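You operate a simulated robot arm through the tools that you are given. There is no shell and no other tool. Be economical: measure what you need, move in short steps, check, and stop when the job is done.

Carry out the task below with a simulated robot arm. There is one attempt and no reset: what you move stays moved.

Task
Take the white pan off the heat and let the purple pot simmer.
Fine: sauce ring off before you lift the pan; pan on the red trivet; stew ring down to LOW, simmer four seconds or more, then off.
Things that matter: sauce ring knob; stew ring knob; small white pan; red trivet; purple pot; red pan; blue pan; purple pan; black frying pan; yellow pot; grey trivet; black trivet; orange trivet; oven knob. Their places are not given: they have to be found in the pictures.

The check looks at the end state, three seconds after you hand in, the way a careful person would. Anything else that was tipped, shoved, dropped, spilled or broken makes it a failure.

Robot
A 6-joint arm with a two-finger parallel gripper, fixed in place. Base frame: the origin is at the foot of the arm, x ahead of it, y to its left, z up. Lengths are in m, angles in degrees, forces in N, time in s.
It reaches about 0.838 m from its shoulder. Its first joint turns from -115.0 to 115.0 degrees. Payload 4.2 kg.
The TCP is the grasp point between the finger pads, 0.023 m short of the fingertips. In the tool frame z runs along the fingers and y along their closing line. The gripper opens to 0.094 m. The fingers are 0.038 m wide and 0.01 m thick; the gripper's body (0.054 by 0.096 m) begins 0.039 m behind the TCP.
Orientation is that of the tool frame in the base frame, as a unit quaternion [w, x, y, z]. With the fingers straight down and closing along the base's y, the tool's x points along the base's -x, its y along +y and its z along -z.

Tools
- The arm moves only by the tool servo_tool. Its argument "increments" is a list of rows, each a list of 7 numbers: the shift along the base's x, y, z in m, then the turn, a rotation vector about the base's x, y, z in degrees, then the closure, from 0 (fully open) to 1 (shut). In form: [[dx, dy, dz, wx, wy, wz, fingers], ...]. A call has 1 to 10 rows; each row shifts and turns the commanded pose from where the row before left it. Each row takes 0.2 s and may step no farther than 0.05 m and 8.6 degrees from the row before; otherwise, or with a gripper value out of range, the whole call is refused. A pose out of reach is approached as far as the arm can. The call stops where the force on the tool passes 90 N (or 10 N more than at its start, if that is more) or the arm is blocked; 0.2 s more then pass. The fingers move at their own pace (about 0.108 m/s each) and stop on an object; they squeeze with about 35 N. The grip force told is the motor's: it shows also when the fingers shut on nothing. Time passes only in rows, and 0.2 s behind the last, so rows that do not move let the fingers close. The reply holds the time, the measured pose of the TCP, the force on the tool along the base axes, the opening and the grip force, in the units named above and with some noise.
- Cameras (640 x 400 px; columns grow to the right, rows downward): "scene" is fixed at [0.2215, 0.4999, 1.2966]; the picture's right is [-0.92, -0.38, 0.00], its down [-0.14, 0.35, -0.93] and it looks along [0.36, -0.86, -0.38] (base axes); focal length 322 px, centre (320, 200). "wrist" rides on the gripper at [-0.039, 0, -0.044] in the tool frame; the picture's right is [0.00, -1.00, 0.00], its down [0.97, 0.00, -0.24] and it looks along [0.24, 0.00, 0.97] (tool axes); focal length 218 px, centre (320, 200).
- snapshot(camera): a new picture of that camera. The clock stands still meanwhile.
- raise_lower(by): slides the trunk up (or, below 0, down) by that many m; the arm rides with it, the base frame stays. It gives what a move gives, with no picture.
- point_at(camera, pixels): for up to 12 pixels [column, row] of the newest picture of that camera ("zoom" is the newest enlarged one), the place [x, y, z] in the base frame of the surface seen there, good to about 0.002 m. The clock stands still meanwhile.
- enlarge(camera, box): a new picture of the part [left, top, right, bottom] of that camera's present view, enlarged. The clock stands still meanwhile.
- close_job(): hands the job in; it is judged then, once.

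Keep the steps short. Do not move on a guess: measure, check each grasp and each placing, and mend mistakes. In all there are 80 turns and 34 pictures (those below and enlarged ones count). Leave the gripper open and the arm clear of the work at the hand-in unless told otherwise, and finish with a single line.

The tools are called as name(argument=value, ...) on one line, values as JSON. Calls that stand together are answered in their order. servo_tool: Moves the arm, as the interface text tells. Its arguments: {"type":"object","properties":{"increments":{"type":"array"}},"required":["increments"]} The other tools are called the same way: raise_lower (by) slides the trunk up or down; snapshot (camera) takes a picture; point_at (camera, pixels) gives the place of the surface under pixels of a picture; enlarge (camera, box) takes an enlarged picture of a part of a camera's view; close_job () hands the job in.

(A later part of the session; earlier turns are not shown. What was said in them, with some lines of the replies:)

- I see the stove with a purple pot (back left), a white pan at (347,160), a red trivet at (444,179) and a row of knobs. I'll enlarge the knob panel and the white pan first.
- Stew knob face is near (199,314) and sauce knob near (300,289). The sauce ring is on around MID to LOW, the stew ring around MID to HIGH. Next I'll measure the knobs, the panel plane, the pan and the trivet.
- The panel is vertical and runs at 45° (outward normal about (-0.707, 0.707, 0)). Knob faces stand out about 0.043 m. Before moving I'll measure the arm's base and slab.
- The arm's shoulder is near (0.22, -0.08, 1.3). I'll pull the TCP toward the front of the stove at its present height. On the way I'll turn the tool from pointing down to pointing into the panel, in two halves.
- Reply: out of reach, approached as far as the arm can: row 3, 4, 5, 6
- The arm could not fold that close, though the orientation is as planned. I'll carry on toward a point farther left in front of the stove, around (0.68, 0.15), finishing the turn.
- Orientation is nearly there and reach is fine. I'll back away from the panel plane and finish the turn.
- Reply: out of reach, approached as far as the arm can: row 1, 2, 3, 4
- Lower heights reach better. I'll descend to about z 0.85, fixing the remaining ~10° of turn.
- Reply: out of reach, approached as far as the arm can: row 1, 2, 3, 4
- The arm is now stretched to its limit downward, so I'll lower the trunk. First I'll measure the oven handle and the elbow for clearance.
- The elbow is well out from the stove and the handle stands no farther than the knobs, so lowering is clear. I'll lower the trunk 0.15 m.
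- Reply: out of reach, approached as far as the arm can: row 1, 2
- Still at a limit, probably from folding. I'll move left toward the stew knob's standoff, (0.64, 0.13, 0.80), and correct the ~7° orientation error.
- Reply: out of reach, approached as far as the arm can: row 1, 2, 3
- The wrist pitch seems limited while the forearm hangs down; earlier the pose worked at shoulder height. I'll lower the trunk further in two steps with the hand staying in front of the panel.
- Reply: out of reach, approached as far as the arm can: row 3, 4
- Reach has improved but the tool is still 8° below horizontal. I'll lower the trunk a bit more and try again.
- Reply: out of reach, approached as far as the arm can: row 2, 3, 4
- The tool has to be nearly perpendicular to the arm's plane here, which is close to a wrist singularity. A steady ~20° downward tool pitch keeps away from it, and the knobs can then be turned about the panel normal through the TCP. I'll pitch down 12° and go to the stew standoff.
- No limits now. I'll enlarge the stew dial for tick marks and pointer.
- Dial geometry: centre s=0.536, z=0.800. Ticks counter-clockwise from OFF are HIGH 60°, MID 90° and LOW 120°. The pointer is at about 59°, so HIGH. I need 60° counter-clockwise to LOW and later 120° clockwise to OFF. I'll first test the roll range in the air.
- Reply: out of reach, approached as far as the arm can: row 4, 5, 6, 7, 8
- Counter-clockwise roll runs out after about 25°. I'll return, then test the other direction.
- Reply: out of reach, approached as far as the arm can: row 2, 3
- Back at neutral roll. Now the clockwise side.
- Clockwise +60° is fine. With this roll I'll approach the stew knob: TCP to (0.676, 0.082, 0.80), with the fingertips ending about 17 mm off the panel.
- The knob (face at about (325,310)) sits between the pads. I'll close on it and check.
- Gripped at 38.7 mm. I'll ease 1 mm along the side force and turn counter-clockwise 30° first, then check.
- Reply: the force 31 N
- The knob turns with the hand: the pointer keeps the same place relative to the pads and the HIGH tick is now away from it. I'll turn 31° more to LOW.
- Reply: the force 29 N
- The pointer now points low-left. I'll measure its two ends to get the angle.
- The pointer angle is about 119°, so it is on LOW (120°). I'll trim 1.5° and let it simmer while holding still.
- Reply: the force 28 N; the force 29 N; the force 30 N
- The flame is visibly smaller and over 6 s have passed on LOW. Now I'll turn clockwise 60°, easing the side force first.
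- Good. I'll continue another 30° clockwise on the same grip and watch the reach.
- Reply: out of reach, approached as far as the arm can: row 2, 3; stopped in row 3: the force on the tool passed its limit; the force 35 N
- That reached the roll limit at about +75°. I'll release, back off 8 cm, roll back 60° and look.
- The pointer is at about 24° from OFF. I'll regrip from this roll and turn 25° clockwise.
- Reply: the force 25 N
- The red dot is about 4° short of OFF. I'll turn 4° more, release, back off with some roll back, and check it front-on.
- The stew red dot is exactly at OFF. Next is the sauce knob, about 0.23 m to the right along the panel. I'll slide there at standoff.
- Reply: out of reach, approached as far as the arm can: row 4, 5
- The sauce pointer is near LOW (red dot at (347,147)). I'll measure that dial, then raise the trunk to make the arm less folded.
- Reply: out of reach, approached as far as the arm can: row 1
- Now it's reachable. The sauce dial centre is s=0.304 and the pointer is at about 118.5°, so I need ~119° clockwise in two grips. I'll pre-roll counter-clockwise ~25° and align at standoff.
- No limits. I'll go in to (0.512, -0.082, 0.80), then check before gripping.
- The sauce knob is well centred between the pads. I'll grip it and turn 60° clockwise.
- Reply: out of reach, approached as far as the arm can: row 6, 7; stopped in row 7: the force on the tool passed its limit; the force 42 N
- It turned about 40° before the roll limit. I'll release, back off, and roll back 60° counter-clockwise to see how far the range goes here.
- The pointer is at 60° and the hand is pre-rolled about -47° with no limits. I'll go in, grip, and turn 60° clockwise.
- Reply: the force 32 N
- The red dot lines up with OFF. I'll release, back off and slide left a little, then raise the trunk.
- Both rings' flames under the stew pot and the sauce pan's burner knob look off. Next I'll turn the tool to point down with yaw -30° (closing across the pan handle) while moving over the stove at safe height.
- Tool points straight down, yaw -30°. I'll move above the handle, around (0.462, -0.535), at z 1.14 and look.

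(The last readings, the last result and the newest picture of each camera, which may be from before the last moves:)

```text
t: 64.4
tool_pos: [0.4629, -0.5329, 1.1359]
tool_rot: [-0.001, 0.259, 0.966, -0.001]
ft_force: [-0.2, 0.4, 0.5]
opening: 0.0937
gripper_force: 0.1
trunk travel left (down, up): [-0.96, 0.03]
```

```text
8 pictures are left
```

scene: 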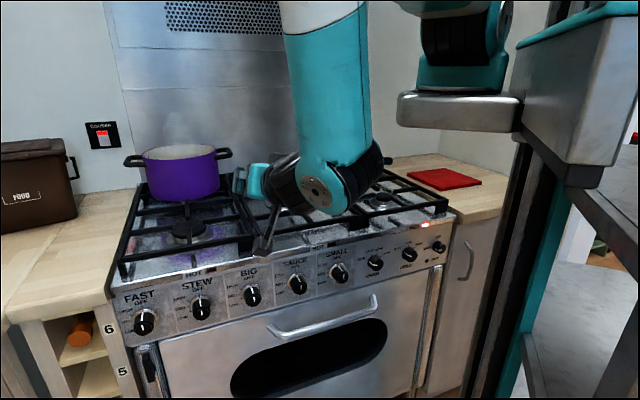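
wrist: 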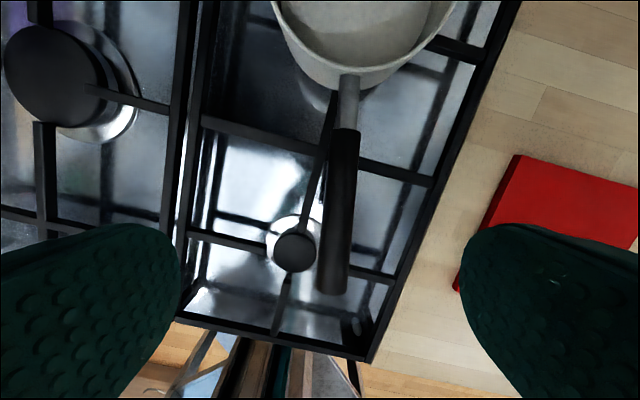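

Flame is out under the white pan too. I'll measure the handle axis and pan rim.

point_at(camera="wrist", pixels=[[345, 135], [339, 200], [332, 280], [347, 95], [328, 200], [351, 200], [340, 67], [284, 40], [437, 40], [360, 20], [520, 165], [480, 240]])

```text
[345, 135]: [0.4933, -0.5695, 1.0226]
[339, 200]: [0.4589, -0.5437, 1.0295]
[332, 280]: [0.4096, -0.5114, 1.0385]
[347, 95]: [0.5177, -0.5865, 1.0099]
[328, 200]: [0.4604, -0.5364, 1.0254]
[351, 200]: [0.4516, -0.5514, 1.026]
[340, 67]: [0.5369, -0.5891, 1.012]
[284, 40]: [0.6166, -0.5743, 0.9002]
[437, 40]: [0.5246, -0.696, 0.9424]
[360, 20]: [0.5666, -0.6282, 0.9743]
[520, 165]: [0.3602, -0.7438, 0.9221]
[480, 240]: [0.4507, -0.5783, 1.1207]
```

Handle axis direction is (-0.82, 0.57), so I need -4.8° more yaw. Its width is about 2 cm and its axis z about 1.016 near (0.477, -0.558). I'll align above that spot and descend.

servo_tool(increments=[[0.007, -0.0125, 0, 0, 0, -2.4, 0], [0.007, -0.0125, 0, 0, 0, -2.4, 0], [0, 0, -0.04, 0, 0, 0, 0], [0, 0, -0.04, 0, 0, 0, 0], [0, 0, -0.03, 0, 0, 0, 0], [0, 0, -0.01, 0, 0, 0, 0], [0, 0, 0, 0, 0, 0, 0]])

snapshot(camera="wrist")

```text
t: 66.0
tool_pos: [0.4782, -0.559, 1.0163]
tool_rot: [-0.001, 0.299, 0.954, 0.0]
ft_force: [-0.2, 0.8, 0.8]
opening: 0.0942
gripper_force: 0.1
trunk travel left (down, up): [-0.96, 0.03]
```

```text
7 pictures are left
```

wrist: 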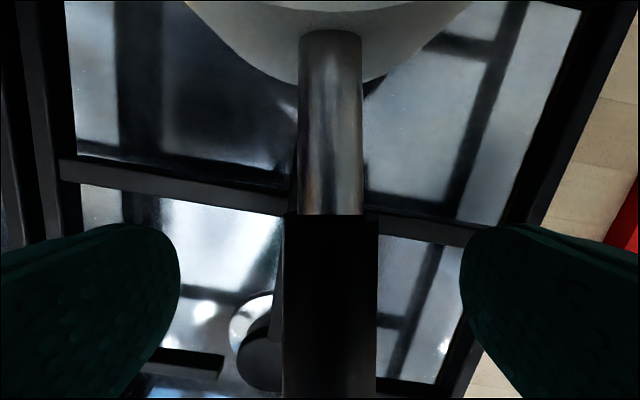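

The handle is about 3 mm right of centre, so I'll shift by that and close.

servo_tool(increments=[[-0.0015, -0.0022, 0, 0, 0, 0, 0], [0, 0, 0, 0, 0, 0, 1], [0, 0, 0, 0, 0, 0, 1], [0, 0, 0, 0, 0, 0, 1], [0, 0, 0, 0, 0, 0, 1]])

servo_tool(increments=[[0, 0, 0.005, 0, 0, 0, 1], [0, 0, 0.005, 0, 0, 0, 1], [0, 0, 0.005, 0, 0, 0, 1], [0, 0, 0, 0, 0, 0, 1]])

enlarge(camera="scene", box=[290, 110, 450, 210])

```text
t: 67.2
tool_pos: [0.4778, -0.5598, 1.016]
tool_rot: [0.0, 0.299, 0.954, 0.0]
ft_force: [-0.8, -0.1, 0.0]
opening: 0.022
gripper_force: 35.5
trunk travel left (down, up): [-0.96, 0.03]
```

```text
t: 68.2
tool_pos: [0.4778, -0.5612, 1.0318]
tool_rot: [-0.002, 0.298, 0.954, -0.001]
ft_force: [-0.3, 0.4, 2.1]
opening: 0.0214
gripper_force: 35.7
trunk travel left (down, up): [-0.96, 0.03]
```

```text
4.00 times, centred on (370, 160) of scene
```

zoom: 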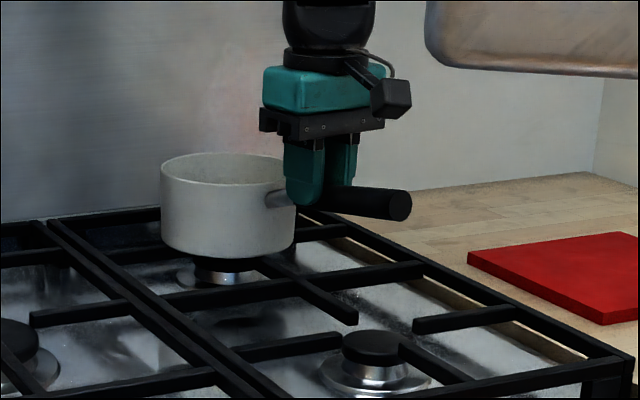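

The picture doesn't clearly show a lift, so I'll measure the rim and the handle height.

point_at(camera="zoom", pixels=[[225, 190], [165, 178], [280, 166], [350, 192], [400, 192], [225, 250], [228, 181], [275, 190]])

```text
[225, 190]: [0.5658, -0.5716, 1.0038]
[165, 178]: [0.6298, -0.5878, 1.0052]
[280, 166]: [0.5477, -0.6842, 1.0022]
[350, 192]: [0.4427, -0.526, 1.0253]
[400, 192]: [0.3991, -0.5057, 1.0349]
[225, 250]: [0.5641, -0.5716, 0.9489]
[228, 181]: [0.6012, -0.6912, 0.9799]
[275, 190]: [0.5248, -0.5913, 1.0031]
```

It's unclear whether the handle slipped. I'll take a wrist look to measure handle height and gap directly.

snapshot(camera="wrist")

point_at(camera="wrist", pixels=[[330, 60], [330, 120], [330, 180], [325, 200], [325, 240], [325, 290], [330, 20], [250, 20], [420, 20]])

```text
5 pictures are left
```

wrist: 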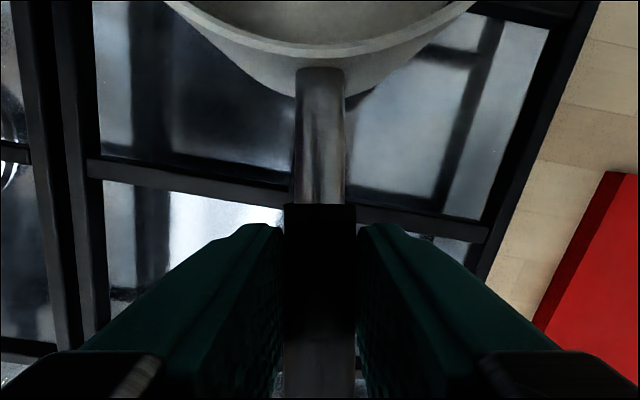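

```text
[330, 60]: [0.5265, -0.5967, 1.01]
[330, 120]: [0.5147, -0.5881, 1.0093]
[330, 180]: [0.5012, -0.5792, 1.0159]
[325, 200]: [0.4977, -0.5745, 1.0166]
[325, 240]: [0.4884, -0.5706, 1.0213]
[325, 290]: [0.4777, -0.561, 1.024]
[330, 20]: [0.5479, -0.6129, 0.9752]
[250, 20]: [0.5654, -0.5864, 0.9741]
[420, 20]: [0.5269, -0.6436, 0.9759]
```

The handle top is still at 1.024, so the pads slipped up 15 mm without lifting it. I'll open, go 24 mm lower so the pads sit fully around the handle, regrip and try a slow small lift while reading the force.

servo_tool(increments=[[0, 0, 0, 0, 0, 0, 0.5], [0, 0, 0, 0, 0, 0, 0.5], [0, 0, -0.012, 0, 0, 0, 0.5], [0, 0, -0.012, 0, 0, 0, 0.5], [0, 0, 0, 0, 0, 0, 1], [0, 0, 0, 0, 0, 0, 1], [0, 0, 0, 0, 0, 0, 1], [0, 0, 0, 0, 0, 0, 1]])

servo_tool(increments=[[0, 0, 0.002, 0, 0, 0, 1], [0, 0, 0.002, 0, 0, 0, 1]])

servo_tool(increments=[[0, 0, 0.002, 0, 0, 0, 1], [0, 0, 0.002, 0, 0, 0, 1]])

```text
t: 70.0
tool_pos: [0.4781, -0.5601, 1.0064]
tool_rot: [-0.002, 0.299, 0.954, 0.001]
ft_force: [1.2, -0.5, 0.2]
opening: 0.022
gripper_force: 34.7
trunk travel left (down, up): [-0.96, 0.03]
```

```text
t: 70.6
tool_pos: [0.4777, -0.5613, 1.0098]
tool_rot: [-0.002, 0.299, 0.954, 0.0]
ft_force: [0.9, 0.1, -6.9]
opening: 0.022
gripper_force: 35.5
trunk travel left (down, up): [-0.96, 0.03]
```

```text
t: 71.2
tool_pos: [0.4786, -0.5613, 1.0153]
tool_rot: [-0.002, 0.299, 0.954, 0.0]
ft_force: [0.5, 0.2, -6.6]
opening: 0.0216
gripper_force: 35.1
trunk travel left (down, up): [-0.96, 0.03]
```

Now there's a steady -6.9 N load. I'll lift 6 mm more and check by picture.

servo_tool(increments=[[0, 0, 0.002, 0, 0, 0, 1], [0, 0, 0.002, 0, 0, 0, 1], [0, 0, 0.002, 0, 0, 0, 1]])

snapshot(camera="wrist")

point_at(camera="wrist", pixels=[[330, 40], [330, 80], [330, 120], [330, 180], [325, 240], [325, 290]])

```text
t: 72.0
tool_pos: [0.4768, -0.56, 1.02]
tool_rot: [-0.002, 0.299, 0.954, 0.0]
ft_force: [0.2, 0.0, -7.4]
opening: 0.0221
gripper_force: 35.4
trunk travel left (down, up): [-0.96, 0.03]
```

```text
4 pictures are left
```

wrist: 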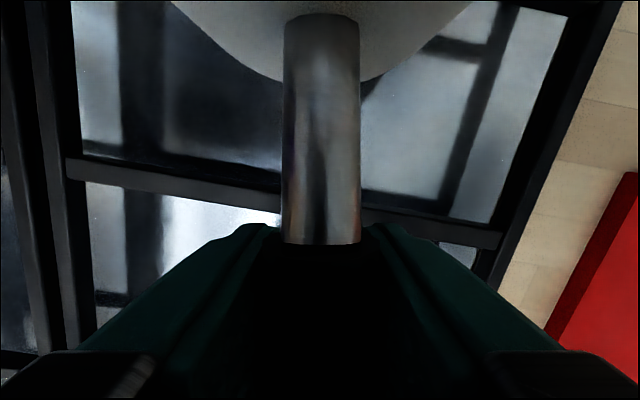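

```text
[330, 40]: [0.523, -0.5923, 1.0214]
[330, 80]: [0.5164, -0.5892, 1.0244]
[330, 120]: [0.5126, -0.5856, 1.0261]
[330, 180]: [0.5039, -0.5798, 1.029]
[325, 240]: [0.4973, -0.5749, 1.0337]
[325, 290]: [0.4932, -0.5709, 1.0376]
```

The handle rose with the tool. I need to know whether the pan hangs level, so I'll take a close scene view.

enlarge(camera="scene", box=[315, 130, 411, 190])

```text
6.67 times, centred on (363, 160) of scene
```

zoom: 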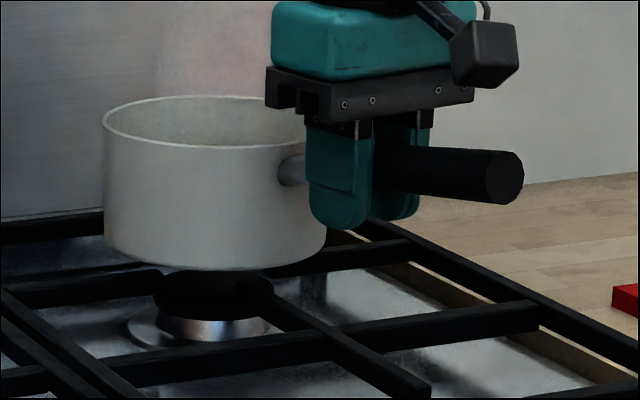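

The pan is clear of the grate. I'll measure its tilt at the rim and bottom.

point_at(camera="zoom", pixels=[[106, 130], [150, 148], [200, 153], [250, 154], [280, 152], [150, 264], [200, 271], [250, 270], [300, 255], [200, 100], [390, 155], [480, 158]])

```text
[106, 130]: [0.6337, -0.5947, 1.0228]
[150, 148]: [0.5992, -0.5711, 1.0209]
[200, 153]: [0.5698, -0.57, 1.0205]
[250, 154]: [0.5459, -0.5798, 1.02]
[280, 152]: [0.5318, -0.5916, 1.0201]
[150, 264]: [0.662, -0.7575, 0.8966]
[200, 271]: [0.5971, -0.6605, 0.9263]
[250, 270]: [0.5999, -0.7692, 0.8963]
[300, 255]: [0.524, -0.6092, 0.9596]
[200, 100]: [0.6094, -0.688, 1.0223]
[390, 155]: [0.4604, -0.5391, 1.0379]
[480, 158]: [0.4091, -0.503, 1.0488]
```

All rim points read 1.020–1.023, so the pan hangs level. I'll lift on slowly to TCP z 1.07.

servo_tool(increments=[[0, 0, 0.004, 0, 0, 0, 1], [0, 0, 0.006, 0, 0, 0, 1], [0, 0, 0.008, 0, 0, 0, 1], [0, 0, 0.008, 0, 0, 0, 1], [0, 0, 0.008, 0, 0, 0, 1], [0, 0, 0.008, 0, 0, 0, 1], [0, 0, 0.006, 0, 0, 0, 1], [0, 0, 0.003, 0, 0, 0, 1]])

servo_tool(increments=[[-0.006, -0.002, 0, 0, 0, 0, 1], [-0.012, -0.004, 0, 0, 0, 0, 1], [-0.018, -0.006, 0, 0, 0, 0, 1], [-0.02, -0.007, 0, 0, 0, 0, 1], [-0.02, -0.007, 0, 0, 0, 0, 1], [-0.02, -0.007, 0, 0, 0, 0, 1], [-0.02, -0.007, 0, 0, 0, 0, 1], [-0.02, -0.007, 0, 0, 0, 0, 1], [-0.02, -0.007, 0, 0, 0, 0, 1], [-0.015, -0.005, 0, 0, 0, 0, 1]])

```text
t: 73.8
tool_pos: [0.4775, -0.5615, 1.0719]
tool_rot: [-0.001, 0.3, 0.954, 0.001]
ft_force: [-0.5, -0.6, -6.1]
opening: 0.0217
gripper_force: 34.9
trunk travel left (down, up): [-0.96, 0.03]
```

```text
t: 76.0
tool_pos: [0.3053, -0.621, 1.0725]
tool_rot: [-0.001, 0.299, 0.954, 0.001]
ft_force: [0.8, -0.4, -7.6]
opening: 0.0219
gripper_force: 35.0
trunk travel left (down, up): [-0.96, 0.03]
```

Load is steady at about 7 N and the orientation is held. I'll carry on the rest of the way, (-0.181, -0.059).

servo_tool(increments=[[-0.01, -0.003, 0, 0, 0, 0, 1], [-0.02, -0.0065, 0, 0, 0, 0, 1], [-0.022, -0.007, 0, 0, 0, 0, 1], [-0.025, -0.008, 0, 0, 0, 0, 1], [-0.025, -0.008, 0, 0, 0, 0, 1], [-0.025, -0.008, 0, 0, 0, 0, 1], [-0.022, -0.0075, 0, 0, 0, 0, 1], [-0.02, -0.007, 0, 0, 0, 0, 1], [-0.012, -0.004, 0, 0, 0, 0, 1], [0, 0, 0, 0, 0, 0, 1]])

enlarge(camera="scene", box=[370, 110, 530, 210])

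```text
t: 78.2
tool_pos: [0.1245, -0.6796, 1.0725]
tool_rot: [-0.002, 0.299, 0.954, 0.0]
ft_force: [0.5, -0.4, -7.0]
opening: 0.0221
gripper_force: 34.9
trunk travel left (down, up): [-0.96, 0.03]
```

```text
4.00 times, centred on (450, 160) of scene
```

zoom: 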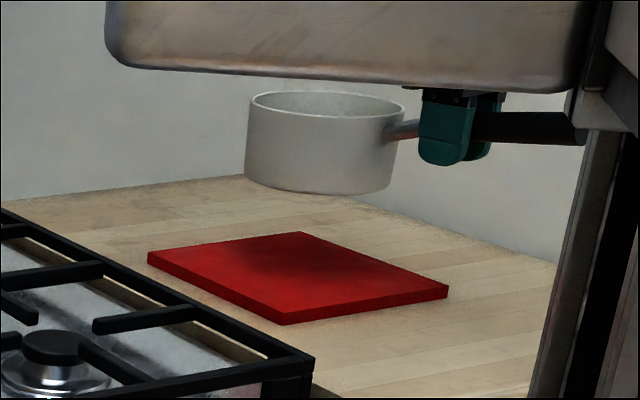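

point_at(camera="zoom", pixels=[[252, 108], [290, 117], [330, 120], [380, 118], [300, 94], [280, 187], [350, 192], [150, 253], [300, 234], [445, 284], [283, 313], [300, 270]])

```text
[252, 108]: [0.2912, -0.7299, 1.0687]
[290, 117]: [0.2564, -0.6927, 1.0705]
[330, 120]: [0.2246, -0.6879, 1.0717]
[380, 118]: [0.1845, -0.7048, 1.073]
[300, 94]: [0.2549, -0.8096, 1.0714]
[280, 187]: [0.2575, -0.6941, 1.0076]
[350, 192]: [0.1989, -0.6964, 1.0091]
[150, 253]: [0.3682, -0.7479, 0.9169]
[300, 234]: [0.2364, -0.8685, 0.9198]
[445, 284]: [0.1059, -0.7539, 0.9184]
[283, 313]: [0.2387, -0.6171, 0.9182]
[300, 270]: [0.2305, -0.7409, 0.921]
```

The pan is level and centred at (0.234, -0.748) over the trivet centre (0.237, -0.747). The gap is about 0.085 m. I'll descend 0.075, then feel down in small steps.

servo_tool(increments=[[0, 0, -0.005, 0, 0, 0, 1], [0, 0, -0.01, 0, 0, 0, 1], [0, 0, -0.012, 0, 0, 0, 1], [0, 0, -0.012, 0, 0, 0, 1], [0, 0, -0.012, 0, 0, 0, 1], [0, 0, -0.01, 0, 0, 0, 1], [0, 0, -0.008, 0, 0, 0, 1], [0, 0, -0.005, 0, 0, 0, 1]])

servo_tool(increments=[[0, 0, -0.002, 0, 0, 0, 1], [0, 0, -0.002, 0, 0, 0, 1], [0, 0, -0.002, 0, 0, 0, 1]])

```text
t: 80.0
tool_pos: [0.1243, -0.6775, 0.9985]
tool_rot: [-0.001, 0.299, 0.954, 0.0]
ft_force: [-0.6, 0.2, -7.6]
opening: 0.0218
gripper_force: 35.5
trunk travel left (down, up): [-0.96, 0.03]
```

```text
t: 80.8
tool_pos: [0.1235, -0.678, 0.9911]
tool_rot: [-0.001, 0.299, 0.954, 0.0]
ft_force: [-0.3, 0.1, -6.0]
opening: 0.022
gripper_force: 35.3
trunk travel left (down, up): [-0.96, 0.03]
```

servo_tool(increments=[[0, 0, -0.002, 0, 0, 0, 1], [0, 0, 0, 0, 0, 0, 1]])

servo_tool(increments=[[0, 0, -0.002, 0, 0, 0, 1], [0, 0, 0, 0, 0, 0, 1]])

```text
t: 81.4
tool_pos: [0.1261, -0.6792, 0.9907]
tool_rot: [-0.002, 0.299, 0.954, 0.001]
ft_force: [-1.0, -0.6, -7.2]
opening: 0.0218
gripper_force: 34.9
trunk travel left (down, up): [-0.96, 0.03]
```

```text
t: 82.0
tool_pos: [0.1236, -0.6792, 0.9888]
tool_rot: [-0.001, 0.299, 0.954, -0.001]
ft_force: [1.2, 0.5, -6.0]
opening: 0.0217
gripper_force: 35.3
trunk travel left (down, up): [-0.96, 0.03]
```

Still carrying the full weight. I'll go down a few more millimetres.

servo_tool(increments=[[0, 0, -0.0015, 0, 0, 0, 1], [0, 0, 0, 0, 0, 0, 1]])

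servo_tool(increments=[[0, 0, -0.0015, 0, 0, 0, 1], [0, 0, 0, 0, 0, 0, 1]])

servo_tool(increments=[[0, 0, -0.0015, 0, 0, 0, 1], [0, 0, 0, 0, 0, 0, 1]])

```text
t: 82.6
tool_pos: [0.1245, -0.6799, 0.9877]
tool_rot: [-0.002, 0.299, 0.954, -0.001]
ft_force: [-1.6, 0.2, 2.8]
opening: 0.022
gripper_force: 35.0
trunk travel left (down, up): [-0.96, 0.03]
```

```text
t: 83.2
tool_pos: [0.1243, -0.68, 0.9866]
tool_rot: [-0.001, 0.298, 0.954, -0.001]
ft_force: [-3.3, 0.9, 9.5]
opening: 0.0219
gripper_force: 35.6
trunk travel left (down, up): [-0.96, 0.03]
```

```text
t: 83.8
tool_pos: [0.1255, -0.6787, 0.9862]
tool_rot: [-0.001, 0.3, 0.954, -0.001]
ft_force: [-5.5, 1.8, 16.0]
opening: 0.0221
gripper_force: 34.9
trunk travel left (down, up): [-0.96, 0.03]
```

Contact made; the force is now upward. I'll ease up 2.5 mm to unload, open, and rise straight up.

servo_tool(increments=[[0, 0, 0.0025, 0, 0, 0, 1], [0, 0, 0, 0, 0, 0, 0.5], [0, 0, 0, 0, 0, 0, 0], [0, 0, 0, 0, 0, 0, 0], [0, 0, 0, 0, 0, 0, 0]])

servo_tool(increments=[[0, 0, 0.02, 0, 0, 0, 0], [0, 0, 0.03, 0, 0, 0, 0], [0, 0, 0.03, 0, 0, 0, 0], [0, 0, 0.03, 0, 0, 0, 0], [0, 0, 0.03, 0, 0, 0, 0]])

snapshot(camera="scene")

```text
t: 85.0
tool_pos: [0.1251, -0.6793, 0.9876]
tool_rot: [-0.001, 0.3, 0.954, -0.001]
ft_force: [0.4, -0.5, -0.5]
opening: 0.094
gripper_force: 0.1
trunk travel left (down, up): [-0.96, 0.03]
```

```text
t: 86.2
tool_pos: [0.1254, -0.6786, 1.1274]
tool_rot: [-0.001, 0.299, 0.954, 0.0]
ft_force: [0.3, -0.3, 0.3]
opening: 0.0939
gripper_force: 0.0
trunk travel left (down, up): [-0.96, 0.03]
```

```text
1 pictures are left
```

scene: 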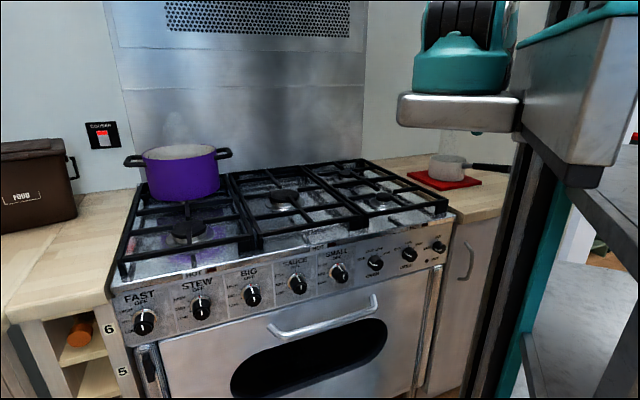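

The pan stands on the red trivet and no flames are visible. I'll use the last picture on the stew and sauce knobs and check that the pan is level.

point_at(camera="scene", pixels=[[431, 158], [447, 161], [461, 161], [445, 175], [412, 174], [480, 182]])

enlarge(camera="scene", box=[170, 230, 330, 330])

```text
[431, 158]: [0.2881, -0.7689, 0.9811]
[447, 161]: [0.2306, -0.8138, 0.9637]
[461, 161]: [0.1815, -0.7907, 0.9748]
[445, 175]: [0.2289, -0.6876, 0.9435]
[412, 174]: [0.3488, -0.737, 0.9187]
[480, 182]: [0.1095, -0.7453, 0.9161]
```

```text
4.00 times, centred on (250, 280) of scene
```

zoom: 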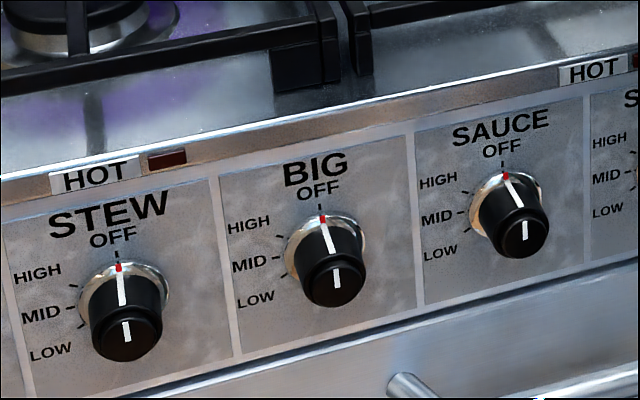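

The stew and sauce knobs are both on OFF and the pan rests on the red trivet. The gripper is open and clear, so I'm handing in.

close_job()

```text
The job is handed in.
```

Done: the sauce ring went off before I lifted the white pan onto the red trivet, and the stew ring simmered on LOW for over 6 s and is now off.
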